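You operate a simulated robot arm through the tools that you are given. There is no shell and no other tool.

You are at the controls of a simulated robot arm. One attempt, no reset.

TASK
Wind the white spool back to 4 turns, then test it.
Fine: it ends in the blue dock; wire brake on Firm before the crank turns; free the green lever to lift the spool out; press Test; the tester's dial and switch, the orange winder button and the other spools stay.

It is judged by the outcome, as a careful person would: the job done as asked, and still so three seconds after it is handed in. It fails if anything else is knocked over, pushed out of place, dropped, spilled or broken.

THE ROBOT
A 6-joint arm with a fingered hand, fixed in place. Base frame: the origin is at the foot of the arm, x ahead of it, y to its left, z up; the work surface is at about z = 800. Lengths are in mm, angles in rad, forces in N, time in s.
With the tool pointing down near the work surface it reaches from about 260 to 700 mm from the base axis. Its first joint turns from -2.897 to 2.897 rad. Payload 4 kg.
The tool frame sits at the grasp point between the pads (the TCP): z along the fingers, y along the line on which they close. The tips reach 26 mm beyond it. The gripper opens to 148 mm. The gripper's body begins 73 mm behind the TCP. The gripper is a hand of 3 fingers: y runs from the thumb to the fingers, the wrist lies at [0, 0, -239] in the tool frame, and closing takes about 1.5 s.
Orientation is told as [roll, pitch, yaw] about the base's x, y, z axes, in that order, counted from this pose: with the fingers straight down and closing along the base's y, the tool's x points along the base's -x, its y along +y and its z along -z.

THE INTERFACE
- The arm moves only by the tool move_arm. Its arguments are lists of equal length, an entry for each row: "offset": the shift along the base's x, y, z in mm, a list of three; "turn": the turn, a rotation vector about the base's x, y, z in rad, a list of three; "claw": the finger opening in mm, from 0 to 148. In form: {"offset": [[dx, dy, dz], ...], "turn": [[rx, ry, rz], ...], "claw": [claw, ...]}. A call has 1 to 20 rows; each row shifts and turns the commanded pose from where the row before left it. A row lasts 0.2 s, in which the tool goes at most 50 mm and 0.15 rad; a call with a longer step from one row to the next is refused whole, and so is a gripper value outside its range. A pose out of reach is approached as far as the arm can. The call stops where the force on the tool passes 40 N (or 10 N more than at its start, if that is more) or the arm is blocked; 0.2 s more then pass. The fingers move at their own pace (about 153 mm/s each) and stop on an object; they squeeze with about 30 N. The grip force told is the motor's: it shows also when the fingers shut on nothing. Time passes only in rows, and 0.2 s behind the last, so rows that do not move let the fingers close. The reply holds the time, the measured pose of the TCP, the force on the tool along the base axes, the opening and the grip force, in the units named above and with some noise, with the torque about the TCP (base axes, N m) and any sound that the robot's microphone picked up.
- Cameras (640 x 400 px; columns grow to the right, rows downward): "scene" is fixed at [398.1, 649.3, 1560.3]; the picture's right is [-1.00, 0.04, 0.00], its down [0.04, 0.91, -0.42] and it looks along [-0.02, -0.42, -0.91] (base axes); focal length 283 px, centre (320, 200). "wrist" rides on the gripper at [68, -39, -90] in the tool frame; the picture's right is [0.50, 0.87, 0.00], its down [-0.65, 0.38, -0.65] and it looks along [-0.57, 0.33, 0.76] (tool axes); focal length 222 px, centre (320, 200). There is no depth. A picture from a camera that has moved, and an enlarged one, comes with that camera's place and axes in the base frame and with its lens.
- camera(camera): a new picture of that camera. It takes no simulated time.
- slide_trunk(by): slides the trunk up (or, below 0, down) by that many mm; the arm rides with it, the base frame stays. It gives what a move gives, with no picture.
- hand_shape(shape): the hand has 3 fingers and takes this shape, open, in about a second: jaw (thumb against the fingers, like two jaws); tri (thumb and two fingers); tip (a fingertip pinch); poke (one finger out to press); point (the index stretched); flat (the hand flat); cup (the hand cupped); fist (a fist). The gripper value then closes the fingers along that shape, each until it touches; the sizes above hold for jaw. It gives what a move gives, with no picture.
- zoom(camera, box): a new picture of the part [left, top, right, bottom] of that camera's present view, enlarged. It takes no simulated time.
- hand_in(): hands the job in; it is judged then, once.

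Places have to be worked out from the pictures, the camera data and where the tool is seen. Open the gripper and draw the arm clear of the work before you hand the job in, unless the task says otherwise.

The tools are called after "Call:" by a JSON object that holds its "name" and its "arguments". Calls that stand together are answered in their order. move_arm: Moves the arm, as the interface text tells. Its arguments: {"type":"object","properties":{"offset":{"type":"array"},"turn":{"type":"array"},"claw":{"type":"array"}},"required":["offset","turn","claw"]} The other tools are called the same way: slide_trunk (by) slides the trunk up or down; hand_shape (shape) gives the hand a shape; camera (camera) takes a picture; zoom (camera, box) takes an enlarged picture of a part of a camera's view; hand_in () hands the job in.

At the start:

```text
t: 0.0
ee_pos: [302.5, 357.6, 1233.0]
orientation: [0.001, -0.001, 0.0]
force: [0.9, -0.5, -1.2]
moment: [0.0, 0.01, -0.01]
gripper_width: 147.9
grasp_force: 0.0
shape: jaw
trunk travel left (down, up): [-275.0, 42.0]
```

scene: 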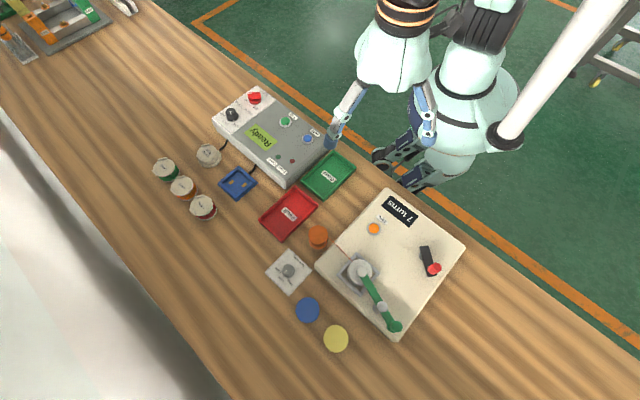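
wrist: 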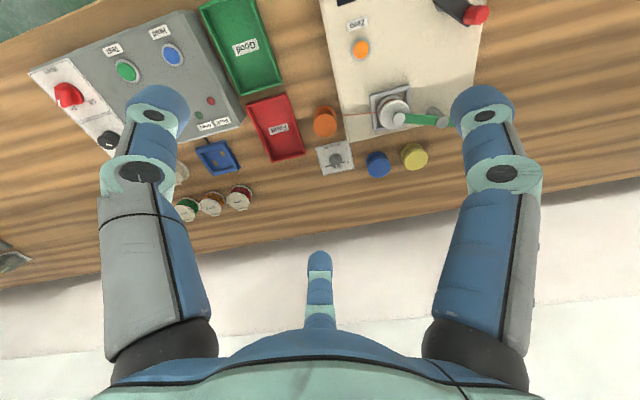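

I start by looking closely at the winder, tester and spools in the scene picture.

Call:
{"name": "zoom", "arguments": {"camera": "scene", "box": [300, 170, 480, 360]}}

Call:
{"name": "zoom", "arguments": {"camera": "scene", "box": [140, 70, 340, 240]}}

Call:
{"name": "zoom", "arguments": {"camera": "wrist", "box": [300, 0, 500, 180]}}

Call:
{"name": "zoom", "arguments": {"camera": "scene", "box": [250, 180, 370, 360]}}

```text
2.11 times, centred on (390, 265) of scene
camera zoom: at [398.1, 649.3, 1560.3], right [-1.0, 0.04, 0.0], down [0.04, 0.91, -0.42], along [-0.02, -0.42, -0.91], focal length 596 px, centre (173, 63)
```

zoom: 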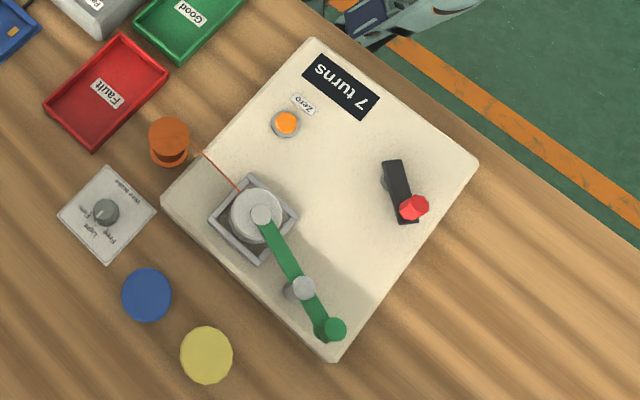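

```text
2.35 times, centred on (240, 155) of scene
camera zoom: at [398.1, 649.3, 1560.3], right [-1.0, 0.04, 0.0], down [0.04, 0.91, -0.42], along [-0.02, -0.42, -0.91], focal length 666 px, centre (508, 306)
```

zoom: 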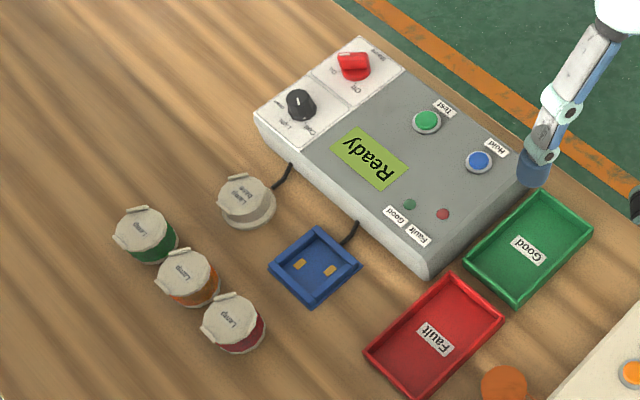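

```text
2.22 times, centred on (400, 90) of wrist
camera zoom: at [234.4, 318.4, 1324.5], right [-0.5, 0.87, 0.0], down [0.65, 0.38, 0.65], along [0.57, 0.33, -0.76], focal length 494 px, centre (142, 444)
```

zoom: 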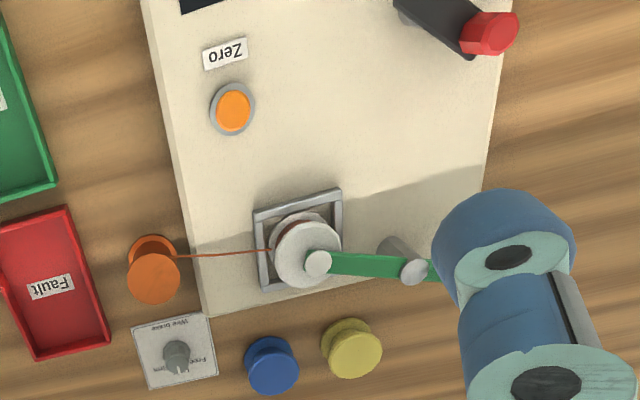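

```text
2.22 times, centred on (310, 270) of scene
camera zoom: at [398.1, 649.3, 1560.3], right [-1.0, 0.04, 0.0], down [0.04, 0.91, -0.42], along [-0.02, -0.42, -0.91], focal length 629 px, centre (342, 44)
```

zoom: 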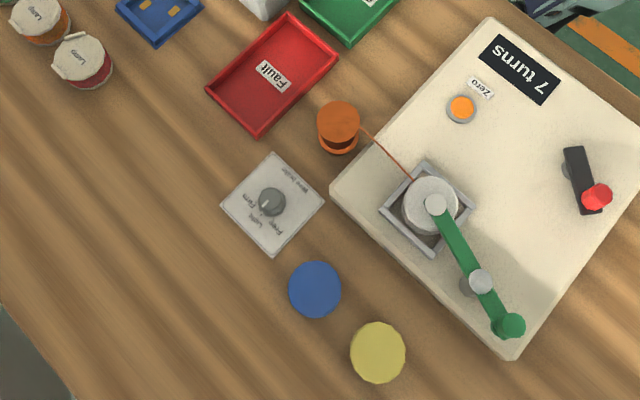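

The winder box reads "7 turns"; the white spool sits near (300, 521, 890) by two-view triangulation, with the crank, Zero button and brake plate around it. I'll move the hand lower over the winder for a closer look with the wrist camera.

Call:
{"name": "move_arm", "arguments": {"offset": [[-18, 18, -38], [-18, 18, -38], [-18, 18, -38], [-18, 18, -38]], "turn": [[0, 0, 0], [0, 0, 0], [0, 0, 0], [0, 0, 0]], "claw": [148, 148, 148, 148]}}

Call:
{"name": "camera", "arguments": {"camera": "wrist"}}

Call:
{"name": "camera", "arguments": {"camera": "scene"}}

```text
t: 1.0
ee_pos: [239.7, 421.7, 1079.4]
orientation: [0.004, -0.002, -0.023]
force: [-0.6, 0.4, -0.3]
moment: [0.01, 0.0, 0.02]
gripper_width: 148.0
grasp_force: 0.1
shape: jaw
trunk travel left (down, up): [-275.0, 42.0]
```

```text
taken
camera wrist: at [170.4, 383.5, 1172.3], right [-0.48, 0.88, 0.0], down [0.66, 0.36, 0.66], along [0.58, 0.32, -0.75], focal length 222 px, centre (320, 200)
```

wrist: 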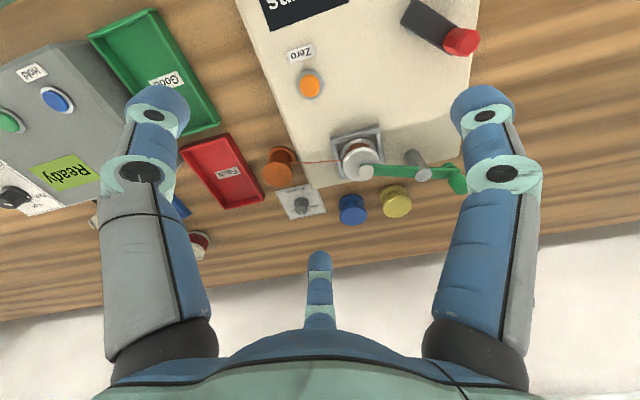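

```text
taken
```

scene: 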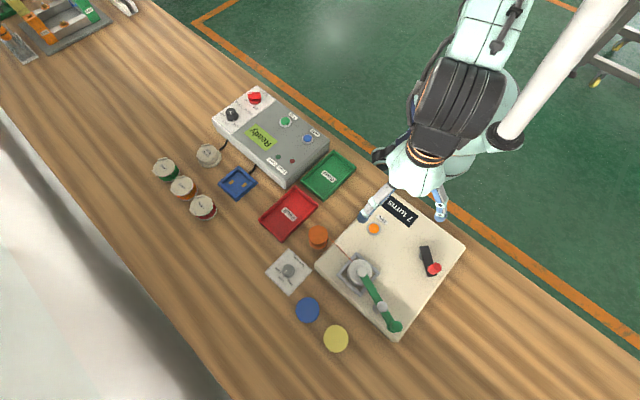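

The hand is at about (240, 422, 1079) and the objects are unobstructed from the wrist. I'll zoom on the wrist view of the winder, brake and crank, and on the hand itself, to understand the finger arrangement.

Call:
{"name": "zoom", "arguments": {"camera": "wrist", "box": [260, 110, 480, 240]}}

Call:
{"name": "zoom", "arguments": {"camera": "wrist", "box": [230, 0, 490, 160]}}

Call:
{"name": "zoom", "arguments": {"camera": "scene", "box": [340, 120, 480, 240]}}

```text
2.91 times, centred on (370, 175) of wrist
camera zoom: at [170.4, 383.5, 1172.3], right [-0.48, 0.88, 0.0], down [0.66, 0.36, 0.66], along [0.58, 0.32, -0.75], focal length 646 px, centre (174, 273)
```

zoom: 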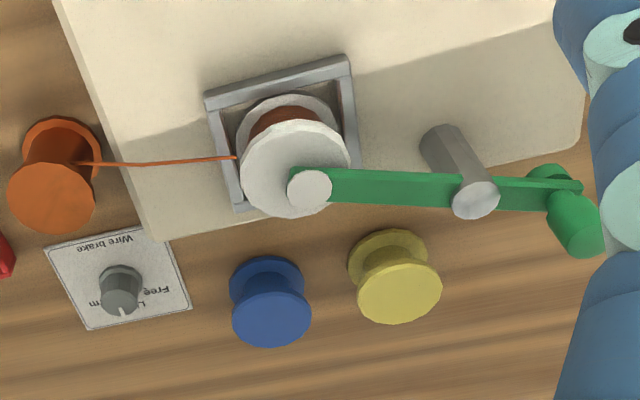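

```text
2.46 times, centred on (360, 80) of wrist
camera zoom: at [170.4, 383.5, 1172.3], right [-0.48, 0.88, 0.0], down [0.66, 0.36, 0.66], along [0.58, 0.32, -0.75], focal length 547 px, centre (222, 495)
```

zoom: 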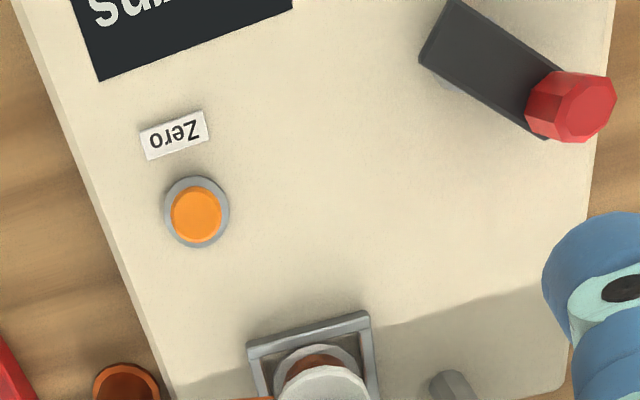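

```text
3.33 times, centred on (410, 180) of scene
camera zoom: at [398.1, 649.3, 1560.3], right [-1.0, 0.04, 0.0], down [0.04, 0.91, -0.42], along [-0.02, -0.42, -0.91], focal length 944 px, centre (20, 267)
```

zoom: 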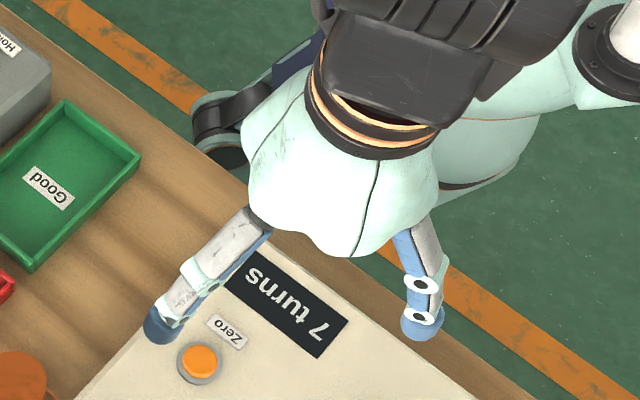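

The white spool is clamped by the green lever's pad, with a pivot post mid-lever and a green knob at its far end; the brake knob's pointer seems to sit between labels. Before going near anything I'll test how the fingers close in the air.

Call:
{"name": "move_arm", "arguments": {"offset": [[0, 0, 0], [0, 0, 0], [0, 0, 0], [0, 0, 0]], "turn": [[0, 0, 0], [0, 0, 0], [0, 0, 0], [0, 0, 0]], "claw": [40, 40, 40, 40]}}

Call:
{"name": "camera", "arguments": {"camera": "wrist"}}

Call:
{"name": "zoom", "arguments": {"camera": "scene", "box": [340, 120, 480, 240]}}

```text
t: 2.0
ee_pos: [239.1, 420.1, 1078.2]
orientation: [-0.004, 0.001, -0.021]
force: [0.5, -0.5, 0.6]
moment: [-0.02, 0.03, -0.02]
gripper_width: 40.6
grasp_force: 0.0
shape: jaw
trunk travel left (down, up): [-275.0, 42.0]
```

```text
taken
camera wrist: at [170.0, 383.0, 1170.2], right [-0.48, 0.88, 0.0], down [0.66, 0.37, 0.65], along [0.57, 0.31, -0.76], focal length 222 px, centre (320, 200)
```

wrist: 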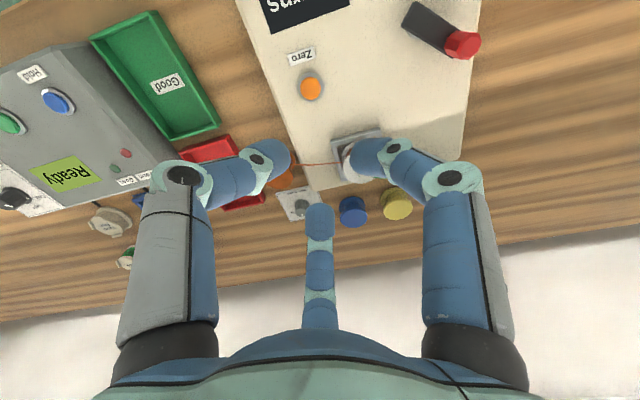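

```text
3.33 times, centred on (410, 180) of scene
camera zoom: at [398.1, 649.3, 1560.3], right [-1.0, 0.04, 0.0], down [0.04, 0.91, -0.42], along [-0.02, -0.42, -0.91], focal length 944 px, centre (20, 267)
```

zoom: 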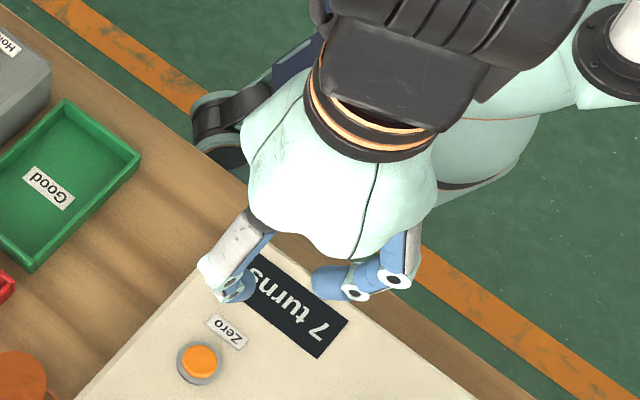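

Fingers close symmetrically toward the TCP from three directions. Brake knob triangulates to about (477, 506, 815), spool top (299, 525, 881), Zero button (246, 410, 850). I'll go look at the brake knob from closer, well above everything.

Call:
{"name": "move_arm", "arguments": {"offset": [[32, 6, -28], [32, 6, -28], [32, 6, -28], [32, 6, -28]], "turn": [[0, 0, 0], [0, 0, 0], [0, 0, 0], [0, 0, 0]], "claw": [148, 148, 148, 148]}}

Call:
{"name": "camera", "arguments": {"camera": "wrist"}}

Call:
{"name": "zoom", "arguments": {"camera": "wrist", "box": [240, 130, 400, 260]}}

```text
t: 3.0
ee_pos: [357.3, 454.0, 966.3]
orientation: [-0.001, 0.0, 0.001]
force: [0.7, -0.5, 0.1]
moment: [-0.05, 0.0, -0.02]
gripper_width: 147.9
grasp_force: 0.1
shape: jaw
trunk travel left (down, up): [-275.0, 42.0]
```

```text
taken
camera wrist: at [289.0, 414.3, 1059.0], right [-0.5, 0.87, 0.0], down [0.65, 0.38, 0.65], along [0.57, 0.33, -0.76], focal length 222 px, centre (320, 200)
```

wrist: 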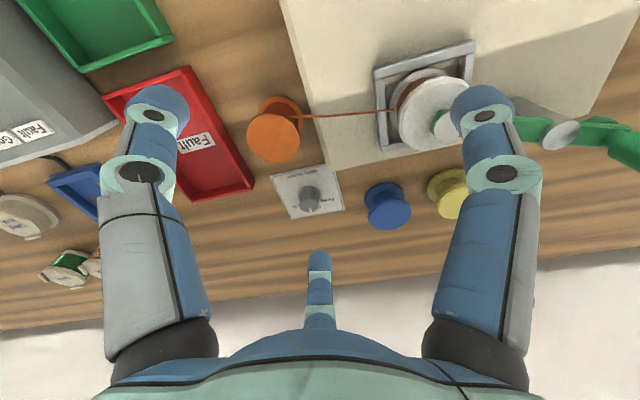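

```text
3.08 times, centred on (320, 195) of wrist
camera zoom: at [289.0, 414.3, 1059.0], right [-0.5, 0.87, 0.0], down [0.65, 0.38, 0.65], along [0.57, 0.33, -0.76], focal length 684 px, centre (320, 215)
```

zoom: 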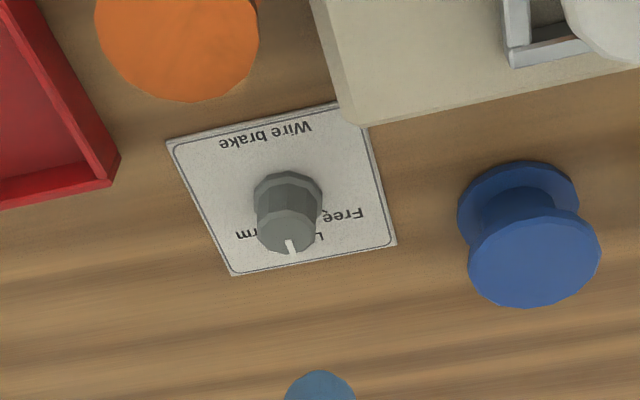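

Pose now tracks well. The brake knob's white pointer points to the middle label ("Light" presumably), "Free" on one side and "Firm" on the other; I'll zoom in from the scene camera to read the labels.

Call:
{"name": "zoom", "arguments": {"camera": "scene", "box": [262, 245, 316, 297]}}

Call:
{"name": "zoom", "arguments": {"camera": "wrist", "box": [275, 160, 350, 225]}}

```text
7.69 times, centred on (289, 271) of scene
camera zoom: at [398.1, 649.3, 1560.3], right [-1.0, 0.04, 0.0], down [0.04, 0.91, -0.42], along [-0.02, -0.42, -0.91], focal length 2178 px, centre (558, -346)
```

zoom: 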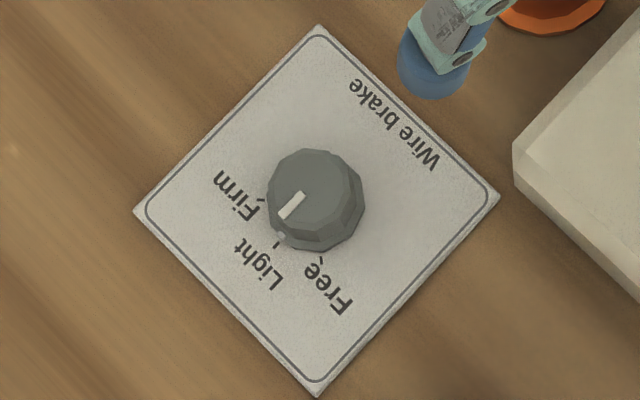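

```text
6.15 times, centred on (312, 192) of wrist
camera zoom: at [289.0, 414.3, 1059.0], right [-0.5, 0.87, 0.0], down [0.65, 0.38, 0.65], along [0.57, 0.33, -0.76], focal length 1367 px, centre (366, 246)
```

zoom: 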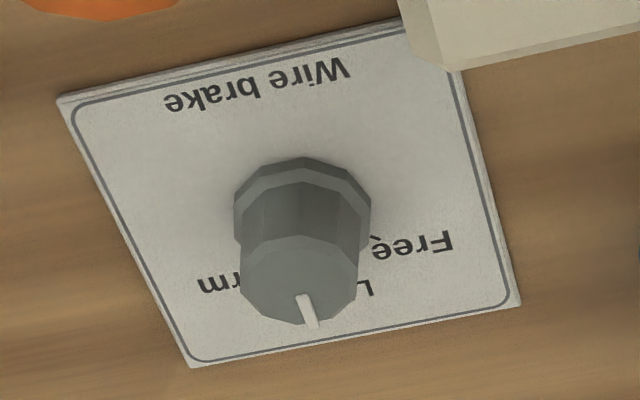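

Pointer is at Light (base azimuth ≈ 41°); Firm is about 45° clockwise seen from above (toward +x). Knob axis ≈ (473, 505), top z ≈ 836. I'll hover above it with fingers at 80 mm and recheck.

Call:
{"name": "move_arm", "arguments": {"offset": [[28.6, 12.9, -16], [28.6, 12.9, -16], [28.6, 12.9, -16], [28.6, 12.9, -16], [0, 0, 0]], "turn": [[0, 0, 0], [0, 0, 0], [0, 0, 0], [0, 0, 0], [0, 0, 0]], "claw": [110, 90, 80, 80, 80]}}

Call:
{"name": "camera", "arguments": {"camera": "wrist"}}

Call:
{"name": "camera", "arguments": {"camera": "scene"}}

```text
t: 4.2
ee_pos: [470.4, 506.2, 904.5]
orientation: [0.0, 0.002, 0.0]
force: [-1.2, 0.1, -0.6]
moment: [-0.02, 0.01, -0.02]
gripper_width: 80.5
grasp_force: 0.1
shape: jaw
trunk travel left (down, up): [-275.0, 42.0]
```

```text
taken
camera wrist: at [403.9, 466.1, 996.1], right [-0.5, 0.87, 0.0], down [0.66, 0.38, 0.65], along [0.57, 0.33, -0.76], focal length 222 px, centre (320, 200)
```

wrist: 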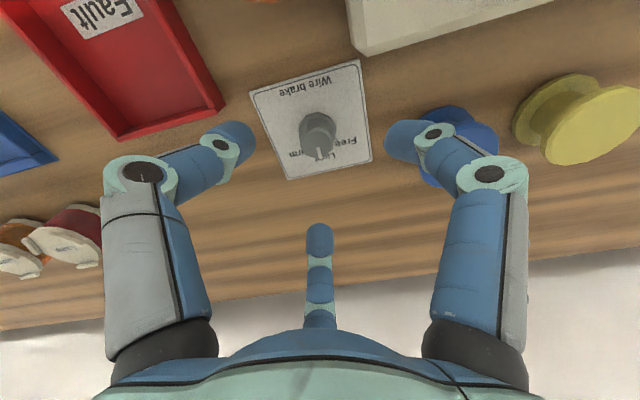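

```text
taken
```

scene: 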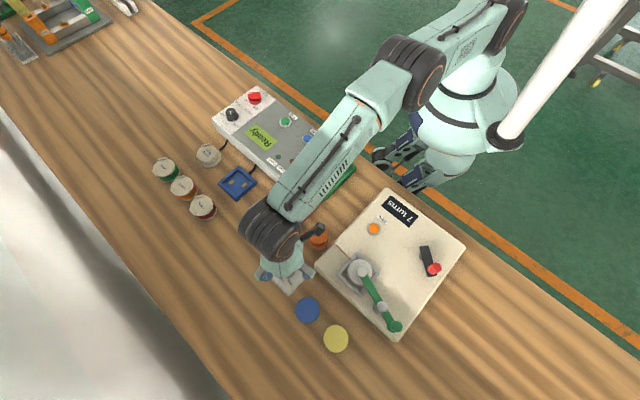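

The hand hovers over the brake. I'll zoom in to pin the knob axis relative to the TCP.

Call:
{"name": "zoom", "arguments": {"camera": "wrist", "box": [240, 50, 400, 190]}}

```text
2.86 times, centred on (320, 120) of wrist
camera zoom: at [403.9, 466.1, 996.1], right [-0.5, 0.87, 0.0], down [0.66, 0.38, 0.65], along [0.57, 0.33, -0.76], focal length 635 px, centre (320, 429)
```

zoom: 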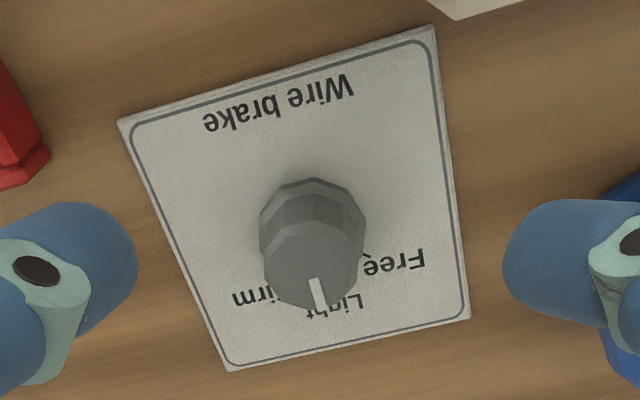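

Knob axis is about (+2, −1) mm from the TCP. I descend to z ≈ 842 with fingers open 80 around the knob.

Call:
{"name": "move_arm", "arguments": {"offset": [[1, -0.5, -16], [1, -0.5, -16], [0, 0, -16], [0, 0, -15], [0, 0, 0]], "turn": [[0, 0, 0], [0, 0, 0], [0, 0, 0], [0, 0, 0], [0, 0, 0]], "claw": [80, 80, 80, 80, 80]}}

Call:
{"name": "camera", "arguments": {"camera": "wrist"}}

```text
t: 5.4
ee_pos: [475.8, 503.5, 840.4]
orientation: [-0.001, 0.0, 0.001]
force: [-0.3, 0.6, 0.3]
moment: [-0.01, 0.01, 0.0]
gripper_width: 80.6
grasp_force: 0.0
shape: jaw
trunk travel left (down, up): [-275.0, 42.0]
```

```text
taken
camera wrist: at [407.2, 464.7, 933.1], right [-0.5, 0.87, 0.0], down [0.65, 0.38, 0.65], along [0.57, 0.33, -0.76], focal length 222 px, centre (320, 200)
```

wrist: 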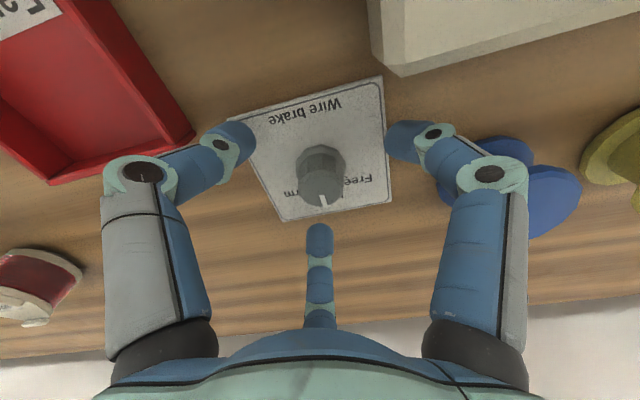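

Fingers surround the knob with clearance everywhere. Close to grip the knob.

Call:
{"name": "move_arm", "arguments": {"offset": [[0, 0, 0], [0, 0, 0], [0, 0, 0], [0, 0, 0], [0, 0, 0], [0, 0, 0]], "turn": [[0, 0, 0], [0, 0, 0], [0, 0, 0], [0, 0, 0], [0, 0, 0], [0, 0, 0]], "claw": [60, 40, 30, 24, 20, 20]}}

Call:
{"name": "zoom", "arguments": {"camera": "wrist", "box": [220, 80, 420, 260]}}

```text
t: 6.8
ee_pos: [475.0, 503.7, 839.8]
orientation: [0.0, -0.001, 0.0]
force: [0.0, 0.1, -3.6]
moment: [-0.01, -0.02, 0.04]
gripper_width: 27.0
grasp_force: 29.9
shape: jaw
trunk travel left (down, up): [-275.0, 42.0]
```

```text
2.22 times, centred on (320, 170) of wrist
camera zoom: at [407.3, 464.8, 932.9], right [-0.5, 0.87, 0.0], down [0.66, 0.38, 0.65], along [0.57, 0.33, -0.76], focal length 494 px, centre (320, 267)
```

zoom: 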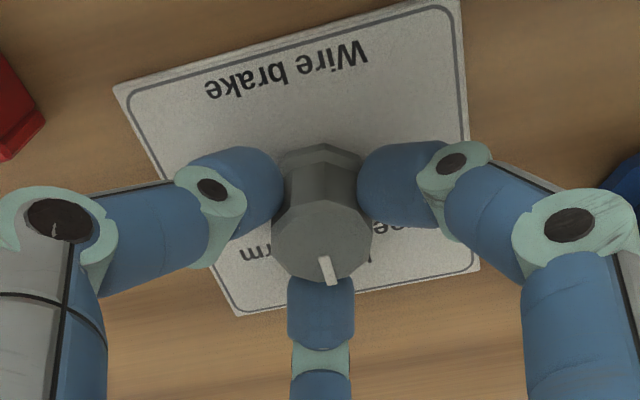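

Gripped at 27 mm. Rotate the knob clockwise (negative about z) by about 0.8 rad toward Firm.

Call:
{"name": "move_arm", "arguments": {"offset": [[0, 0, 0], [0, 0, 0], [0, 0, 0], [0, 0, 0], [0, 0, 0], [0, 0, 0], [0, 0, 0]], "turn": [[0, 0, -0.13], [0, 0, -0.13], [0, 0, -0.13], [0, 0, -0.13], [0, 0, -0.13], [0, 0, -0.13], [0, 0, 0]], "claw": [20, 20, 20, 20, 20, 20, 20]}}

Call:
{"name": "zoom", "arguments": {"camera": "wrist", "box": [220, 80, 420, 260]}}

```text
t: 8.4
ee_pos: [474.4, 505.7, 841.5]
orientation: [-0.001, -0.001, -0.783]
force: [-0.5, 7.2, -3.4]
moment: [0.15, 0.03, -0.06]
gripper_width: 26.2
grasp_force: 30.2
shape: jaw
trunk travel left (down, up): [-275.0, 42.0]
```

```text
2.22 times, centred on (320, 170) of wrist
camera zoom: at [398.7, 525.0, 932.9], right [0.26, 0.97, 0.0], down [0.73, -0.19, 0.65], along [0.63, -0.17, -0.76], focal length 494 px, centre (320, 267)
```

zoom: 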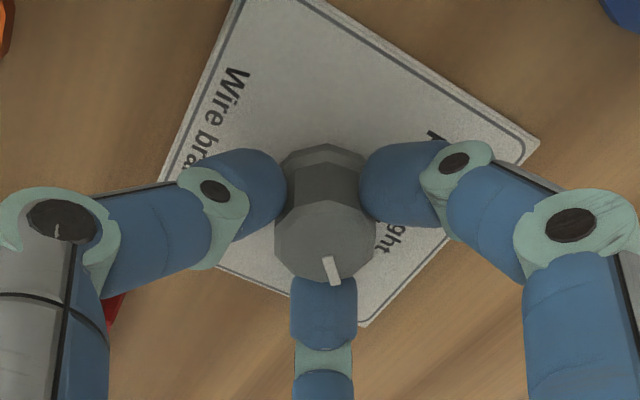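

The knob turned along with the hand (−0.78 rad). I open the fingers and lift straight up to check where the pointer rests.

Call:
{"name": "move_arm", "arguments": {"offset": [[0, 0, 0], [0, 0, 0], [0, 0, 0], [0, 0, 20], [0, 0, 30], [0, 0, 30], [0, 0, 30]], "turn": [[0, 0, 0], [0, 0, 0], [0, 0, 0], [0, 0, 0], [0, 0, 0], [0, 0, 0], [0, 0, 0]], "claw": [50, 80, 80, 80, 80, 80, 80]}}

Call:
{"name": "zoom", "arguments": {"camera": "wrist", "box": [220, 30, 420, 210]}}

Call:
{"name": "zoom", "arguments": {"camera": "scene", "box": [262, 245, 316, 297]}}

```text
t: 10.0
ee_pos: [475.0, 504.5, 951.7]
orientation: [-0.002, 0.001, -0.781]
force: [-0.2, -0.2, -0.4]
moment: [-0.01, 0.0, 0.02]
gripper_width: 79.4
grasp_force: 0.1
shape: jaw
trunk travel left (down, up): [-275.0, 42.0]
```

```text
2.22 times, centred on (320, 120) of wrist
camera zoom: at [398.5, 524.7, 1044.2], right [0.25, 0.97, 0.0], down [0.73, -0.19, 0.65], along [0.63, -0.17, -0.76], focal length 494 px, centre (320, 378)
```

zoom: 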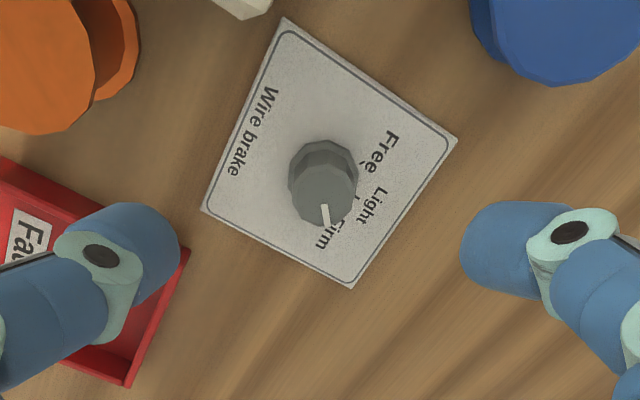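

```text
7.69 times, centred on (289, 271) of scene
camera zoom: at [398.1, 649.3, 1560.3], right [-1.0, 0.04, 0.0], down [0.04, 0.91, -0.42], along [-0.02, -0.42, -0.91], focal length 2178 px, centre (558, -346)
```

zoom: 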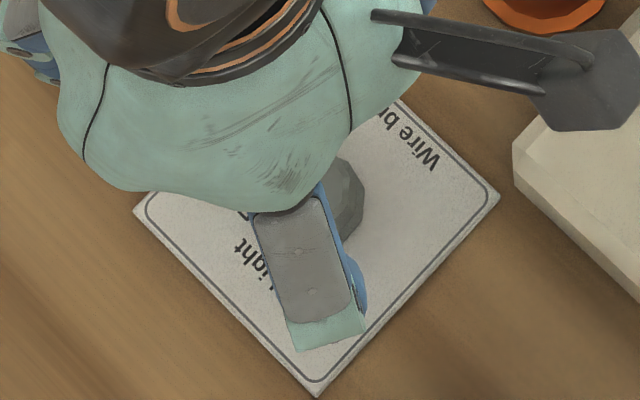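

The pointer appears on Firm; I'll move the hand away toward the crank side (raising and returning yaw to 0) so the scene camera can confirm the brake setting, and to view the crank.

Call:
{"name": "move_arm", "arguments": {"offset": [[-20, -6, 15], [-40, -7, 10], [-40, -7, 10], [-40, -7, 5], [-40, -7, 5], [-40, -7, 0], [-40, -7, 0], [-40, -7, 0], [-40, -7, 0], [-35, -5, 0], [0, 0, 0]], "turn": [[0, 0, 0.078], [0, 0, 0.078], [0, 0, 0.078], [0, 0, 0.078], [0, 0, 0.078], [0, 0, 0.078], [0, 0, 0.078], [0, 0, 0.078], [0, 0, 0.078], [0, 0, 0.078], [0, 0, 0]], "claw": [100, 120, 148, 148, 148, 148, 148, 148, 148, 148, 148]}}

Call:
{"name": "camera", "arguments": {"camera": "wrist"}}

Call:
{"name": "camera", "arguments": {"camera": "scene"}}

Call:
{"name": "zoom", "arguments": {"camera": "scene", "box": [262, 245, 316, 297]}}

```text
t: 12.4
ee_pos: [106.0, 435.4, 990.0]
orientation: [-0.009, -0.001, -0.017]
force: [-0.6, 0.4, 0.3]
moment: [0.0, 0.01, 0.02]
gripper_width: 147.7
grasp_force: 0.1
shape: jaw
trunk travel left (down, up): [-275.0, 42.0]
```

```text
taken
camera wrist: at [38.4, 397.4, 1083.4], right [-0.49, 0.87, -0.01], down [0.66, 0.37, 0.65], along [0.57, 0.31, -0.76], focal length 222 px, centre (320, 200)
```

wrist: 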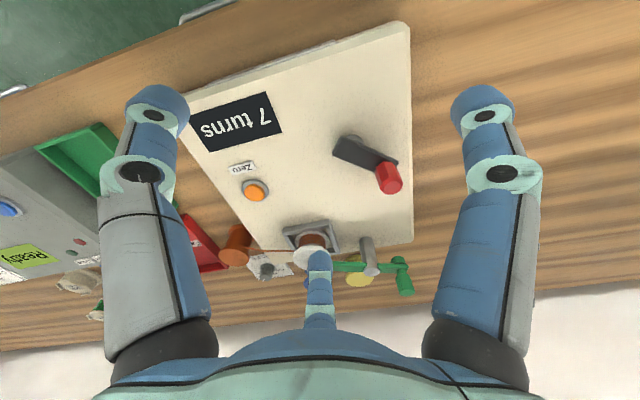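

```text
taken
```

scene: 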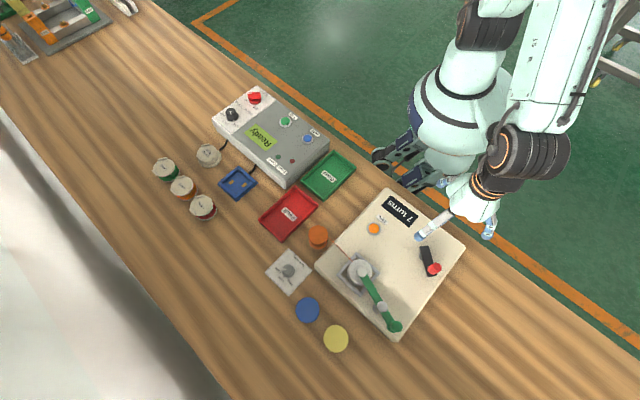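

```text
7.69 times, centred on (289, 271) of scene
camera zoom: at [398.1, 649.3, 1560.3], right [-1.0, 0.04, 0.0], down [0.04, 0.91, -0.42], along [-0.02, -0.42, -0.91], focal length 2178 px, centre (558, -346)
```

zoom: 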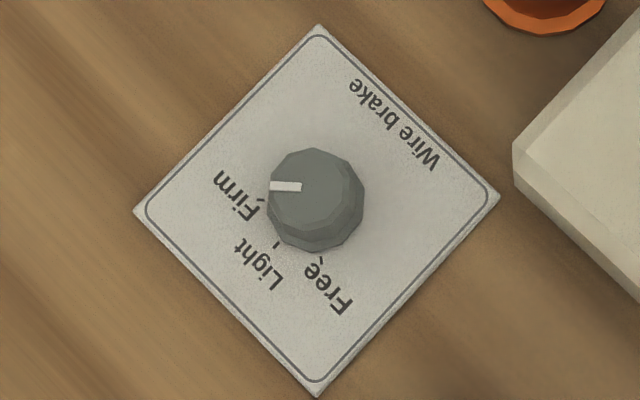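

Brake is confirmed on Firm. Now I zoom in on the crank from both cameras.

Call:
{"name": "zoom", "arguments": {"camera": "wrist", "box": [310, 110, 440, 220]}}

Call:
{"name": "zoom", "arguments": {"camera": "scene", "box": [395, 225, 465, 295]}}

```text
3.64 times, centred on (375, 165) of wrist
camera zoom: at [38.4, 397.4, 1083.4], right [-0.49, 0.87, -0.01], down [0.66, 0.37, 0.65], along [0.57, 0.31, -0.76], focal length 808 px, centre (120, 327)
```

zoom: 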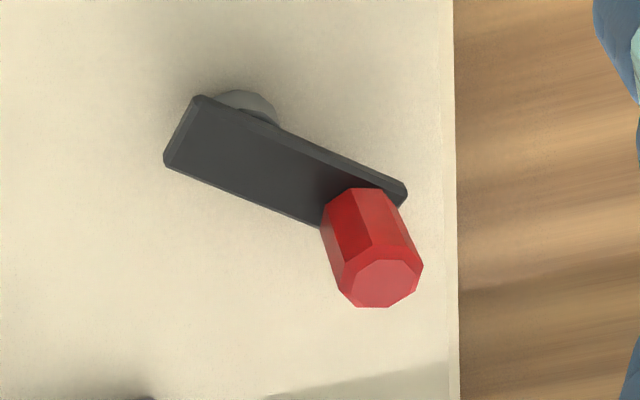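

```text
5.71 times, centred on (430, 260) of scene
camera zoom: at [398.1, 649.3, 1560.3], right [-1.0, 0.04, 0.0], down [0.04, 0.91, -0.42], along [-0.02, -0.42, -0.91], focal length 1618 px, centre (-309, -143)
```

zoom: 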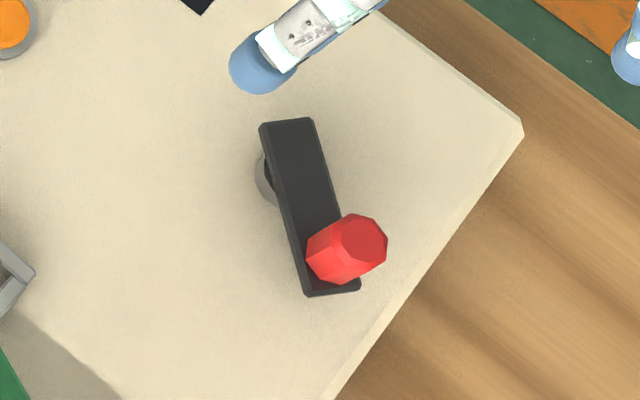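

Red crank knob top is at about (122.6, 527, 907), bar top ~866, pivot near (131, 487). Before turning, I zoom on the wire to see from which side it feeds the spool (to decide the unwinding direction).

Call:
{"name": "zoom", "arguments": {"camera": "scene", "box": [305, 220, 405, 340]}}

Call:
{"name": "zoom", "arguments": {"camera": "wrist", "box": [215, 205, 345, 285]}}

```text
3.33 times, centred on (355, 280) of scene
camera zoom: at [398.1, 649.3, 1560.3], right [-1.0, 0.04, 0.0], down [0.04, 0.91, -0.42], along [-0.02, -0.42, -0.91], focal length 944 px, centre (203, -67)
```

zoom: 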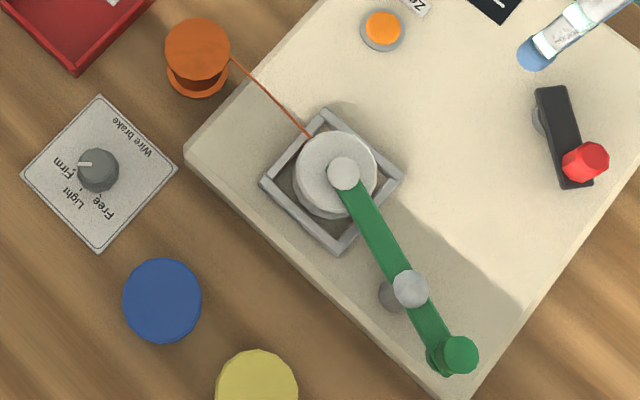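

```text
4.92 times, centred on (280, 245) of wrist
camera zoom: at [38.4, 397.4, 1083.4], right [-0.49, 0.87, -0.01], down [0.66, 0.37, 0.65], along [0.57, 0.31, -0.76], focal length 1094 px, centre (517, -22)
```

zoom: 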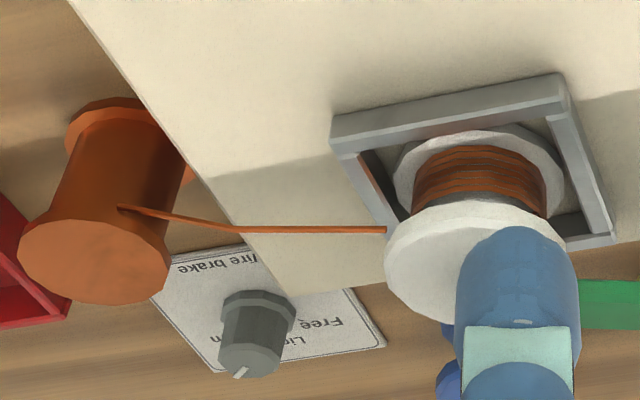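

The wire runs to the side of the white spool consistent with clockwise winding, so winding back should be counter-clockwise; I'll verify with the display early. First hover over the red crank knob.

Call:
{"name": "move_arm", "arguments": {"offset": [[4, 23, 0], [4, 23, -5], [4, 23, -10], [4, 22, -15], [0, 0, 0]], "turn": [[0, 0, 0], [0, 0, 0], [0, 0, 0], [0, 0, 0], [0, 0, 0]], "claw": [120, 90, 70, 60, 60]}}

Call:
{"name": "camera", "arguments": {"camera": "wrist"}}

Call:
{"name": "camera", "arguments": {"camera": "scene"}}

```text
t: 13.6
ee_pos: [114.9, 528.1, 964.4]
orientation: [-0.001, 0.0, 0.0]
force: [0.0, -0.1, 0.4]
moment: [0.02, 0.0, 0.01]
gripper_width: 60.4
grasp_force: 0.1
shape: jaw
trunk travel left (down, up): [-275.0, 42.0]
```

```text
taken
camera wrist: at [46.5, 488.4, 1056.9], right [-0.5, 0.87, 0.0], down [0.65, 0.38, 0.65], along [0.57, 0.33, -0.76], focal length 222 px, centre (320, 200)
```

wrist: 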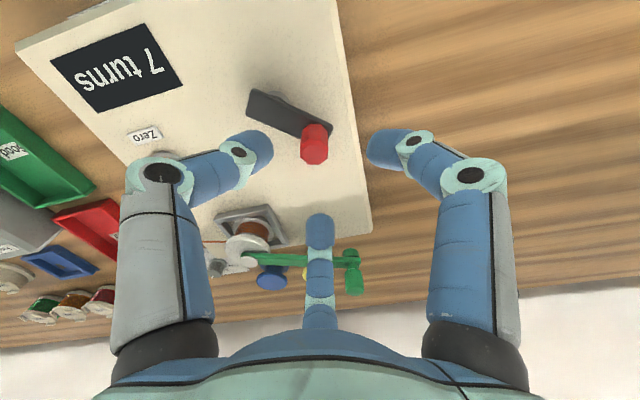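

```text
taken
```

scene: 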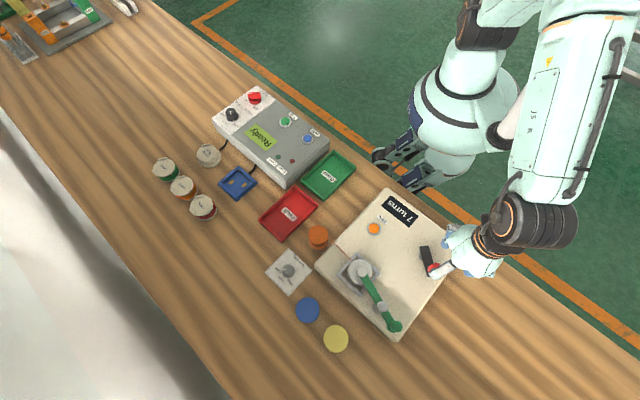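

Tracking is good here (114.9, 528.1, 964). I zoom in on the knob to find its offset from the TCP.

Call:
{"name": "zoom", "arguments": {"camera": "wrist", "box": [220, 70, 400, 200]}}

```text
3.08 times, centred on (310, 135) of wrist
camera zoom: at [46.5, 488.4, 1056.9], right [-0.5, 0.87, 0.0], down [0.65, 0.38, 0.65], along [0.57, 0.33, -0.76], focal length 684 px, centre (351, 400)
```

zoom: 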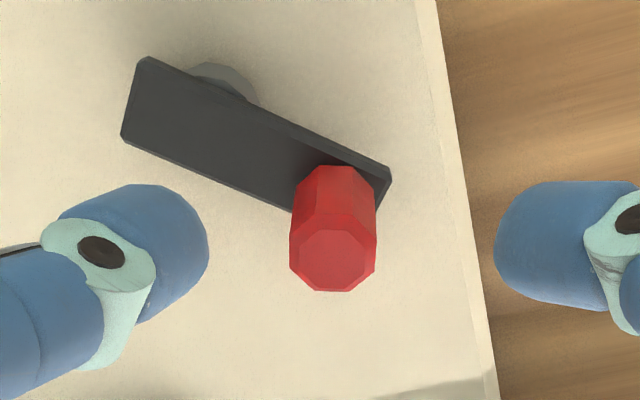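

Knob axis ≈ (+6.7, −0.6) from the TCP; pivot ≈ (124.7, 486.5), crank radius ≈ 41 mm. Descend around the knob with fingers at 60 mm, tips ending above the bar.

Call:
{"name": "move_arm", "arguments": {"offset": [[6.7, -0.6, 0], [0, 0, -20], [0, 0, -20], [0, 0, -20], [0, 0, 0]], "turn": [[0, 0, 0], [0, 0, 0], [0, 0, 0], [0, 0, 0], [0, 0, 0]], "claw": [60, 60, 60, 60, 60]}}

Call:
{"name": "camera", "arguments": {"camera": "wrist"}}

```text
t: 14.8
ee_pos: [123.7, 527.5, 908.0]
orientation: [0.0, -0.002, -0.001]
force: [0.8, 0.5, 0.2]
moment: [-0.01, -0.01, -0.02]
gripper_width: 60.4
grasp_force: 0.1
shape: jaw
trunk travel left (down, up): [-275.0, 42.0]
```

```text
taken
camera wrist: at [55.0, 487.7, 999.8], right [-0.5, 0.87, 0.0], down [0.65, 0.38, 0.65], along [0.57, 0.33, -0.76], focal length 222 px, centre (320, 200)
```

wrist: 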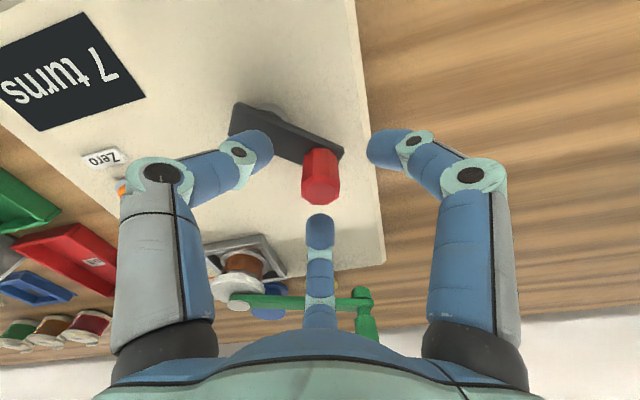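

The knob is centred between the fingers. Close the cage loosely to 28 mm and lower 2 mm, without turning yet.

Call:
{"name": "move_arm", "arguments": {"offset": [[0, 0, -2], [0, 0, 0], [0, 0, 0], [0, 0, 0]], "turn": [[0, 0, 0], [0, 0, 0], [0, 0, 0], [0, 0, 0]], "claw": [45, 32, 28, 28]}}

Call:
{"name": "zoom", "arguments": {"camera": "wrist", "box": [220, 80, 420, 260]}}

```text
t: 15.8
ee_pos: [122.2, 526.6, 904.1]
orientation: [0.0, 0.0, 0.002]
force: [-0.2, 1.1, 0.3]
moment: [0.0, -0.02, -0.03]
gripper_width: 28.4
grasp_force: 0.0
shape: jaw
trunk travel left (down, up): [-275.0, 42.0]
```

```text
2.22 times, centred on (320, 170) of wrist
camera zoom: at [54.7, 488.1, 997.6], right [-0.5, 0.87, 0.0], down [0.65, 0.38, 0.65], along [0.57, 0.33, -0.76], focal length 494 px, centre (320, 267)
```

zoom: 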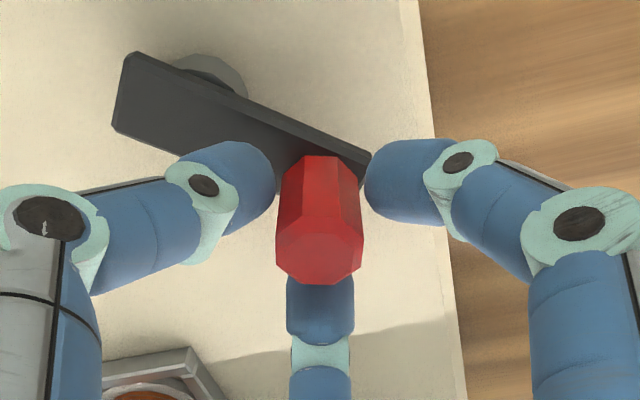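

The cage surrounds the knob with a small slack and no grip force. Turn counter-clockwise 90° as a first check.

Call:
{"name": "move_arm", "arguments": {"offset": [[-10.51, -2.04, 0], [-9.62, -4.69, 0], [-8.08, -7.02, 0], [-5.98, -8.88, 0], [-3.49, -10.12, 0], [-0.74, -10.67, 0], [0, 0, 0]], "turn": [[0, 0, 0], [0, 0, 0], [0, 0, 0], [0, 0, 0], [0, 0, 0], [0, 0, 0], [0, 0, 0]], "claw": [28, 28, 28, 28, 28, 28, 28]}}

Call:
{"name": "camera", "arguments": {"camera": "wrist"}}

Call:
{"name": "camera", "arguments": {"camera": "scene"}}

```text
t: 17.4
ee_pos: [84.6, 483.1, 903.6]
orientation: [0.0, -0.001, -0.001]
force: [2.0, -1.0, -0.1]
moment: [-0.05, -0.03, -0.02]
gripper_width: 28.5
grasp_force: 0.1
shape: jaw
trunk travel left (down, up): [-275.0, 42.0]
```

```text
taken
camera wrist: at [15.9, 443.8, 995.9], right [-0.5, 0.87, 0.0], down [0.65, 0.38, 0.65], along [0.57, 0.33, -0.76], focal length 222 px, centre (320, 200)
```

wrist: 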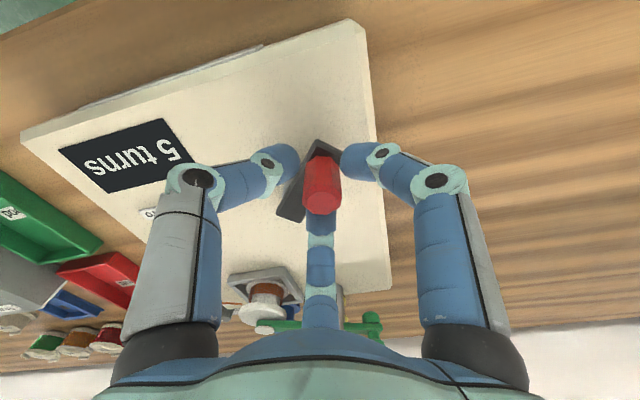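

```text
taken
```

scene: 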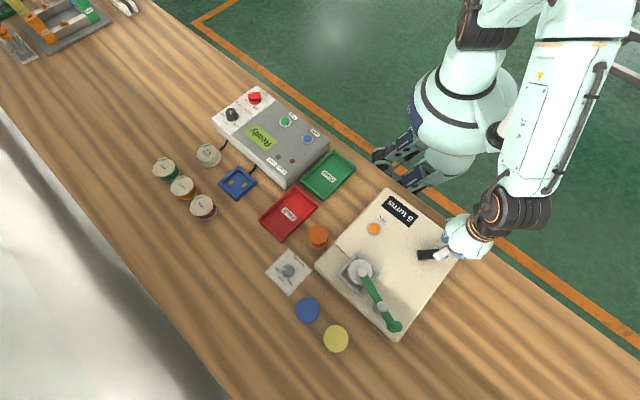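

The display dropped already — CCW is the right direction and it is geared. Zoom to read the display precisely.

Call:
{"name": "zoom", "arguments": {"camera": "scene", "box": [370, 185, 460, 285]}}

Call:
{"name": "zoom", "arguments": {"camera": "wrist", "box": [50, 100, 220, 210]}}

Call:
{"name": "zoom", "arguments": {"camera": "wrist", "box": [240, 110, 420, 240]}}

```text
4.00 times, centred on (415, 235) of scene
camera zoom: at [398.1, 649.3, 1560.3], right [-1.0, 0.04, 0.0], down [0.04, 0.91, -0.42], along [-0.02, -0.42, -0.91], focal length 1133 px, centre (-60, 60)
```

zoom: 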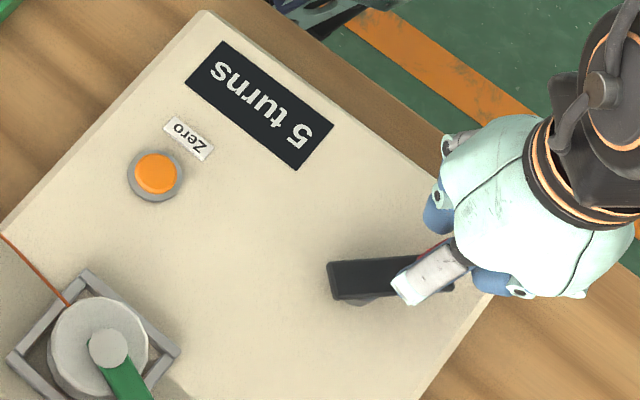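

```text
3.64 times, centred on (135, 155) of wrist
camera zoom: at [15.9, 443.8, 995.9], right [-0.5, 0.87, 0.0], down [0.65, 0.38, 0.65], along [0.57, 0.33, -0.76], focal length 808 px, centre (993, 364)
```

zoom: 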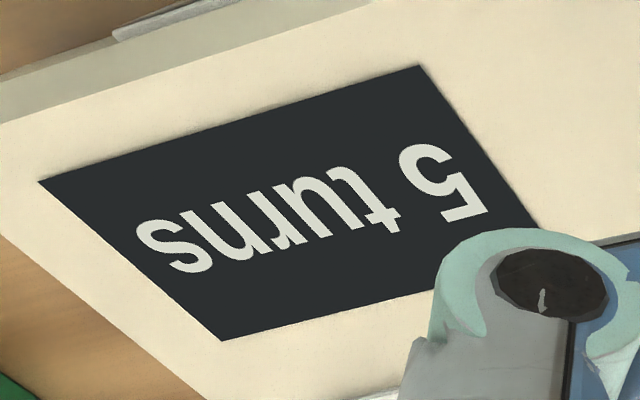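

```text
3.08 times, centred on (330, 175) of wrist
camera zoom: at [15.9, 443.8, 995.9], right [-0.5, 0.87, 0.0], down [0.65, 0.38, 0.65], along [0.57, 0.33, -0.76], focal length 684 px, centre (289, 277)
```

zoom: 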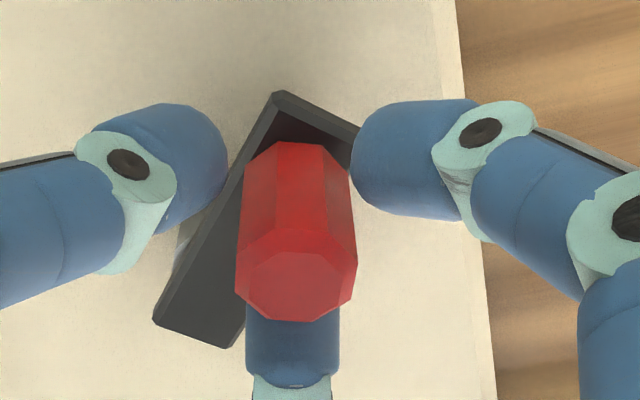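

90° of crank took it from 7 to 5, so roughly 45° per turn. I'll now go in small 7.5° steps, watching for the display change to find the threshold.

Call:
{"name": "move_arm", "arguments": {"offset": [[0.67, -5.32, 0], [0, 0, 0]], "turn": [[0, 0, 0], [0, 0, 0]], "claw": [28, 28]}}

Call:
{"name": "zoom", "arguments": {"camera": "scene", "box": [370, 185, 460, 285]}}

```text
t: 18.0
ee_pos: [84.5, 477.6, 902.4]
orientation: [0.001, -0.001, 0.002]
force: [0.2, -0.1, 0.4]
moment: [0.05, 0.0, 0.02]
gripper_width: 28.6
grasp_force: 0.2
shape: jaw
trunk travel left (down, up): [-275.0, 42.0]
```

```text
4.00 times, centred on (415, 235) of scene
camera zoom: at [398.1, 649.3, 1560.3], right [-1.0, 0.04, 0.0], down [0.04, 0.91, -0.42], along [-0.02, -0.42, -0.91], focal length 1133 px, centre (-60, 60)
```

zoom: 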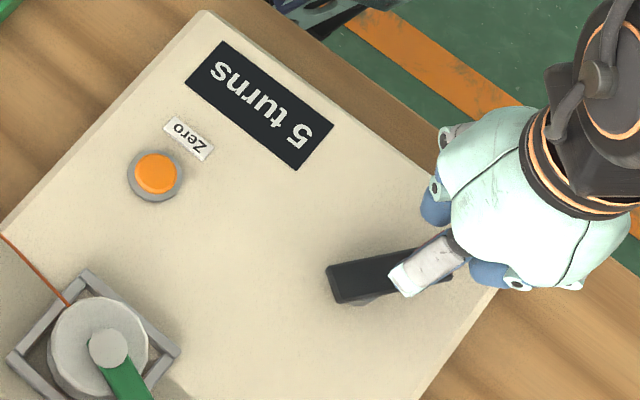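

Still 5. Another 7.5° step.

Call:
{"name": "move_arm", "arguments": {"offset": [[1.37, -5.19, 0], [0, 0, 0]], "turn": [[0, 0, 0], [0, 0, 0]], "claw": [28, 28]}}

Call:
{"name": "zoom", "arguments": {"camera": "scene", "box": [370, 185, 460, 285]}}

```text
t: 18.6
ee_pos: [85.4, 473.7, 903.5]
orientation: [0.0, -0.001, 0.001]
force: [-0.1, 0.7, 0.5]
moment: [0.03, -0.01, -0.01]
gripper_width: 28.6
grasp_force: 0.1
shape: jaw
trunk travel left (down, up): [-275.0, 42.0]
```

```text
4.00 times, centred on (415, 235) of scene
camera zoom: at [398.1, 649.3, 1560.3], right [-1.0, 0.04, 0.0], down [0.04, 0.91, -0.42], along [-0.02, -0.42, -0.91], focal length 1133 px, centre (-60, 60)
```

zoom: 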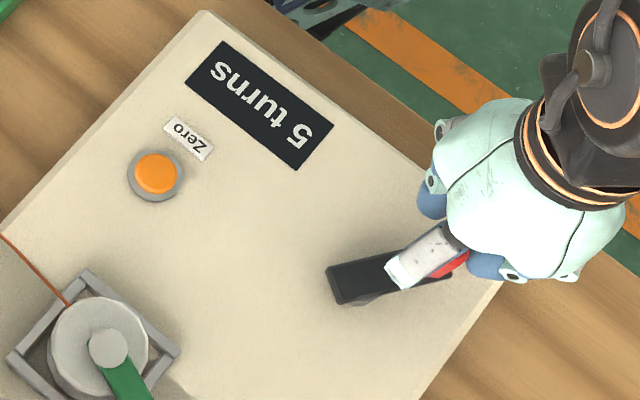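

Still 5; I check where the knob sits in the cage and the crank angle with the wrist camera.

Call:
{"name": "zoom", "arguments": {"camera": "wrist", "box": [220, 90, 420, 240]}}

Call:
{"name": "zoom", "arguments": {"camera": "scene", "box": [410, 230, 460, 270]}}

```text
2.67 times, centred on (320, 165) of wrist
camera zoom: at [17.9, 434.5, 996.2], right [-0.5, 0.87, 0.0], down [0.65, 0.38, 0.65], along [0.57, 0.33, -0.76], focal length 592 px, centre (320, 293)
```

zoom: 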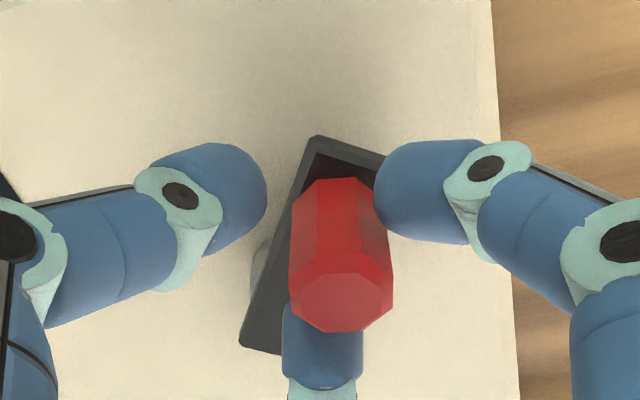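

```text
10.00 times, centred on (435, 250) of scene
camera zoom: at [398.1, 649.3, 1560.3], right [-1.0, 0.04, 0.0], down [0.04, 0.91, -0.42], along [-0.02, -0.42, -0.91], focal length 2832 px, centre (-830, -300)
```

zoom: 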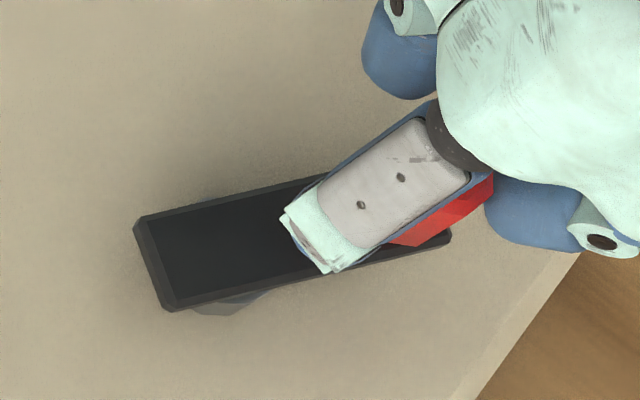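

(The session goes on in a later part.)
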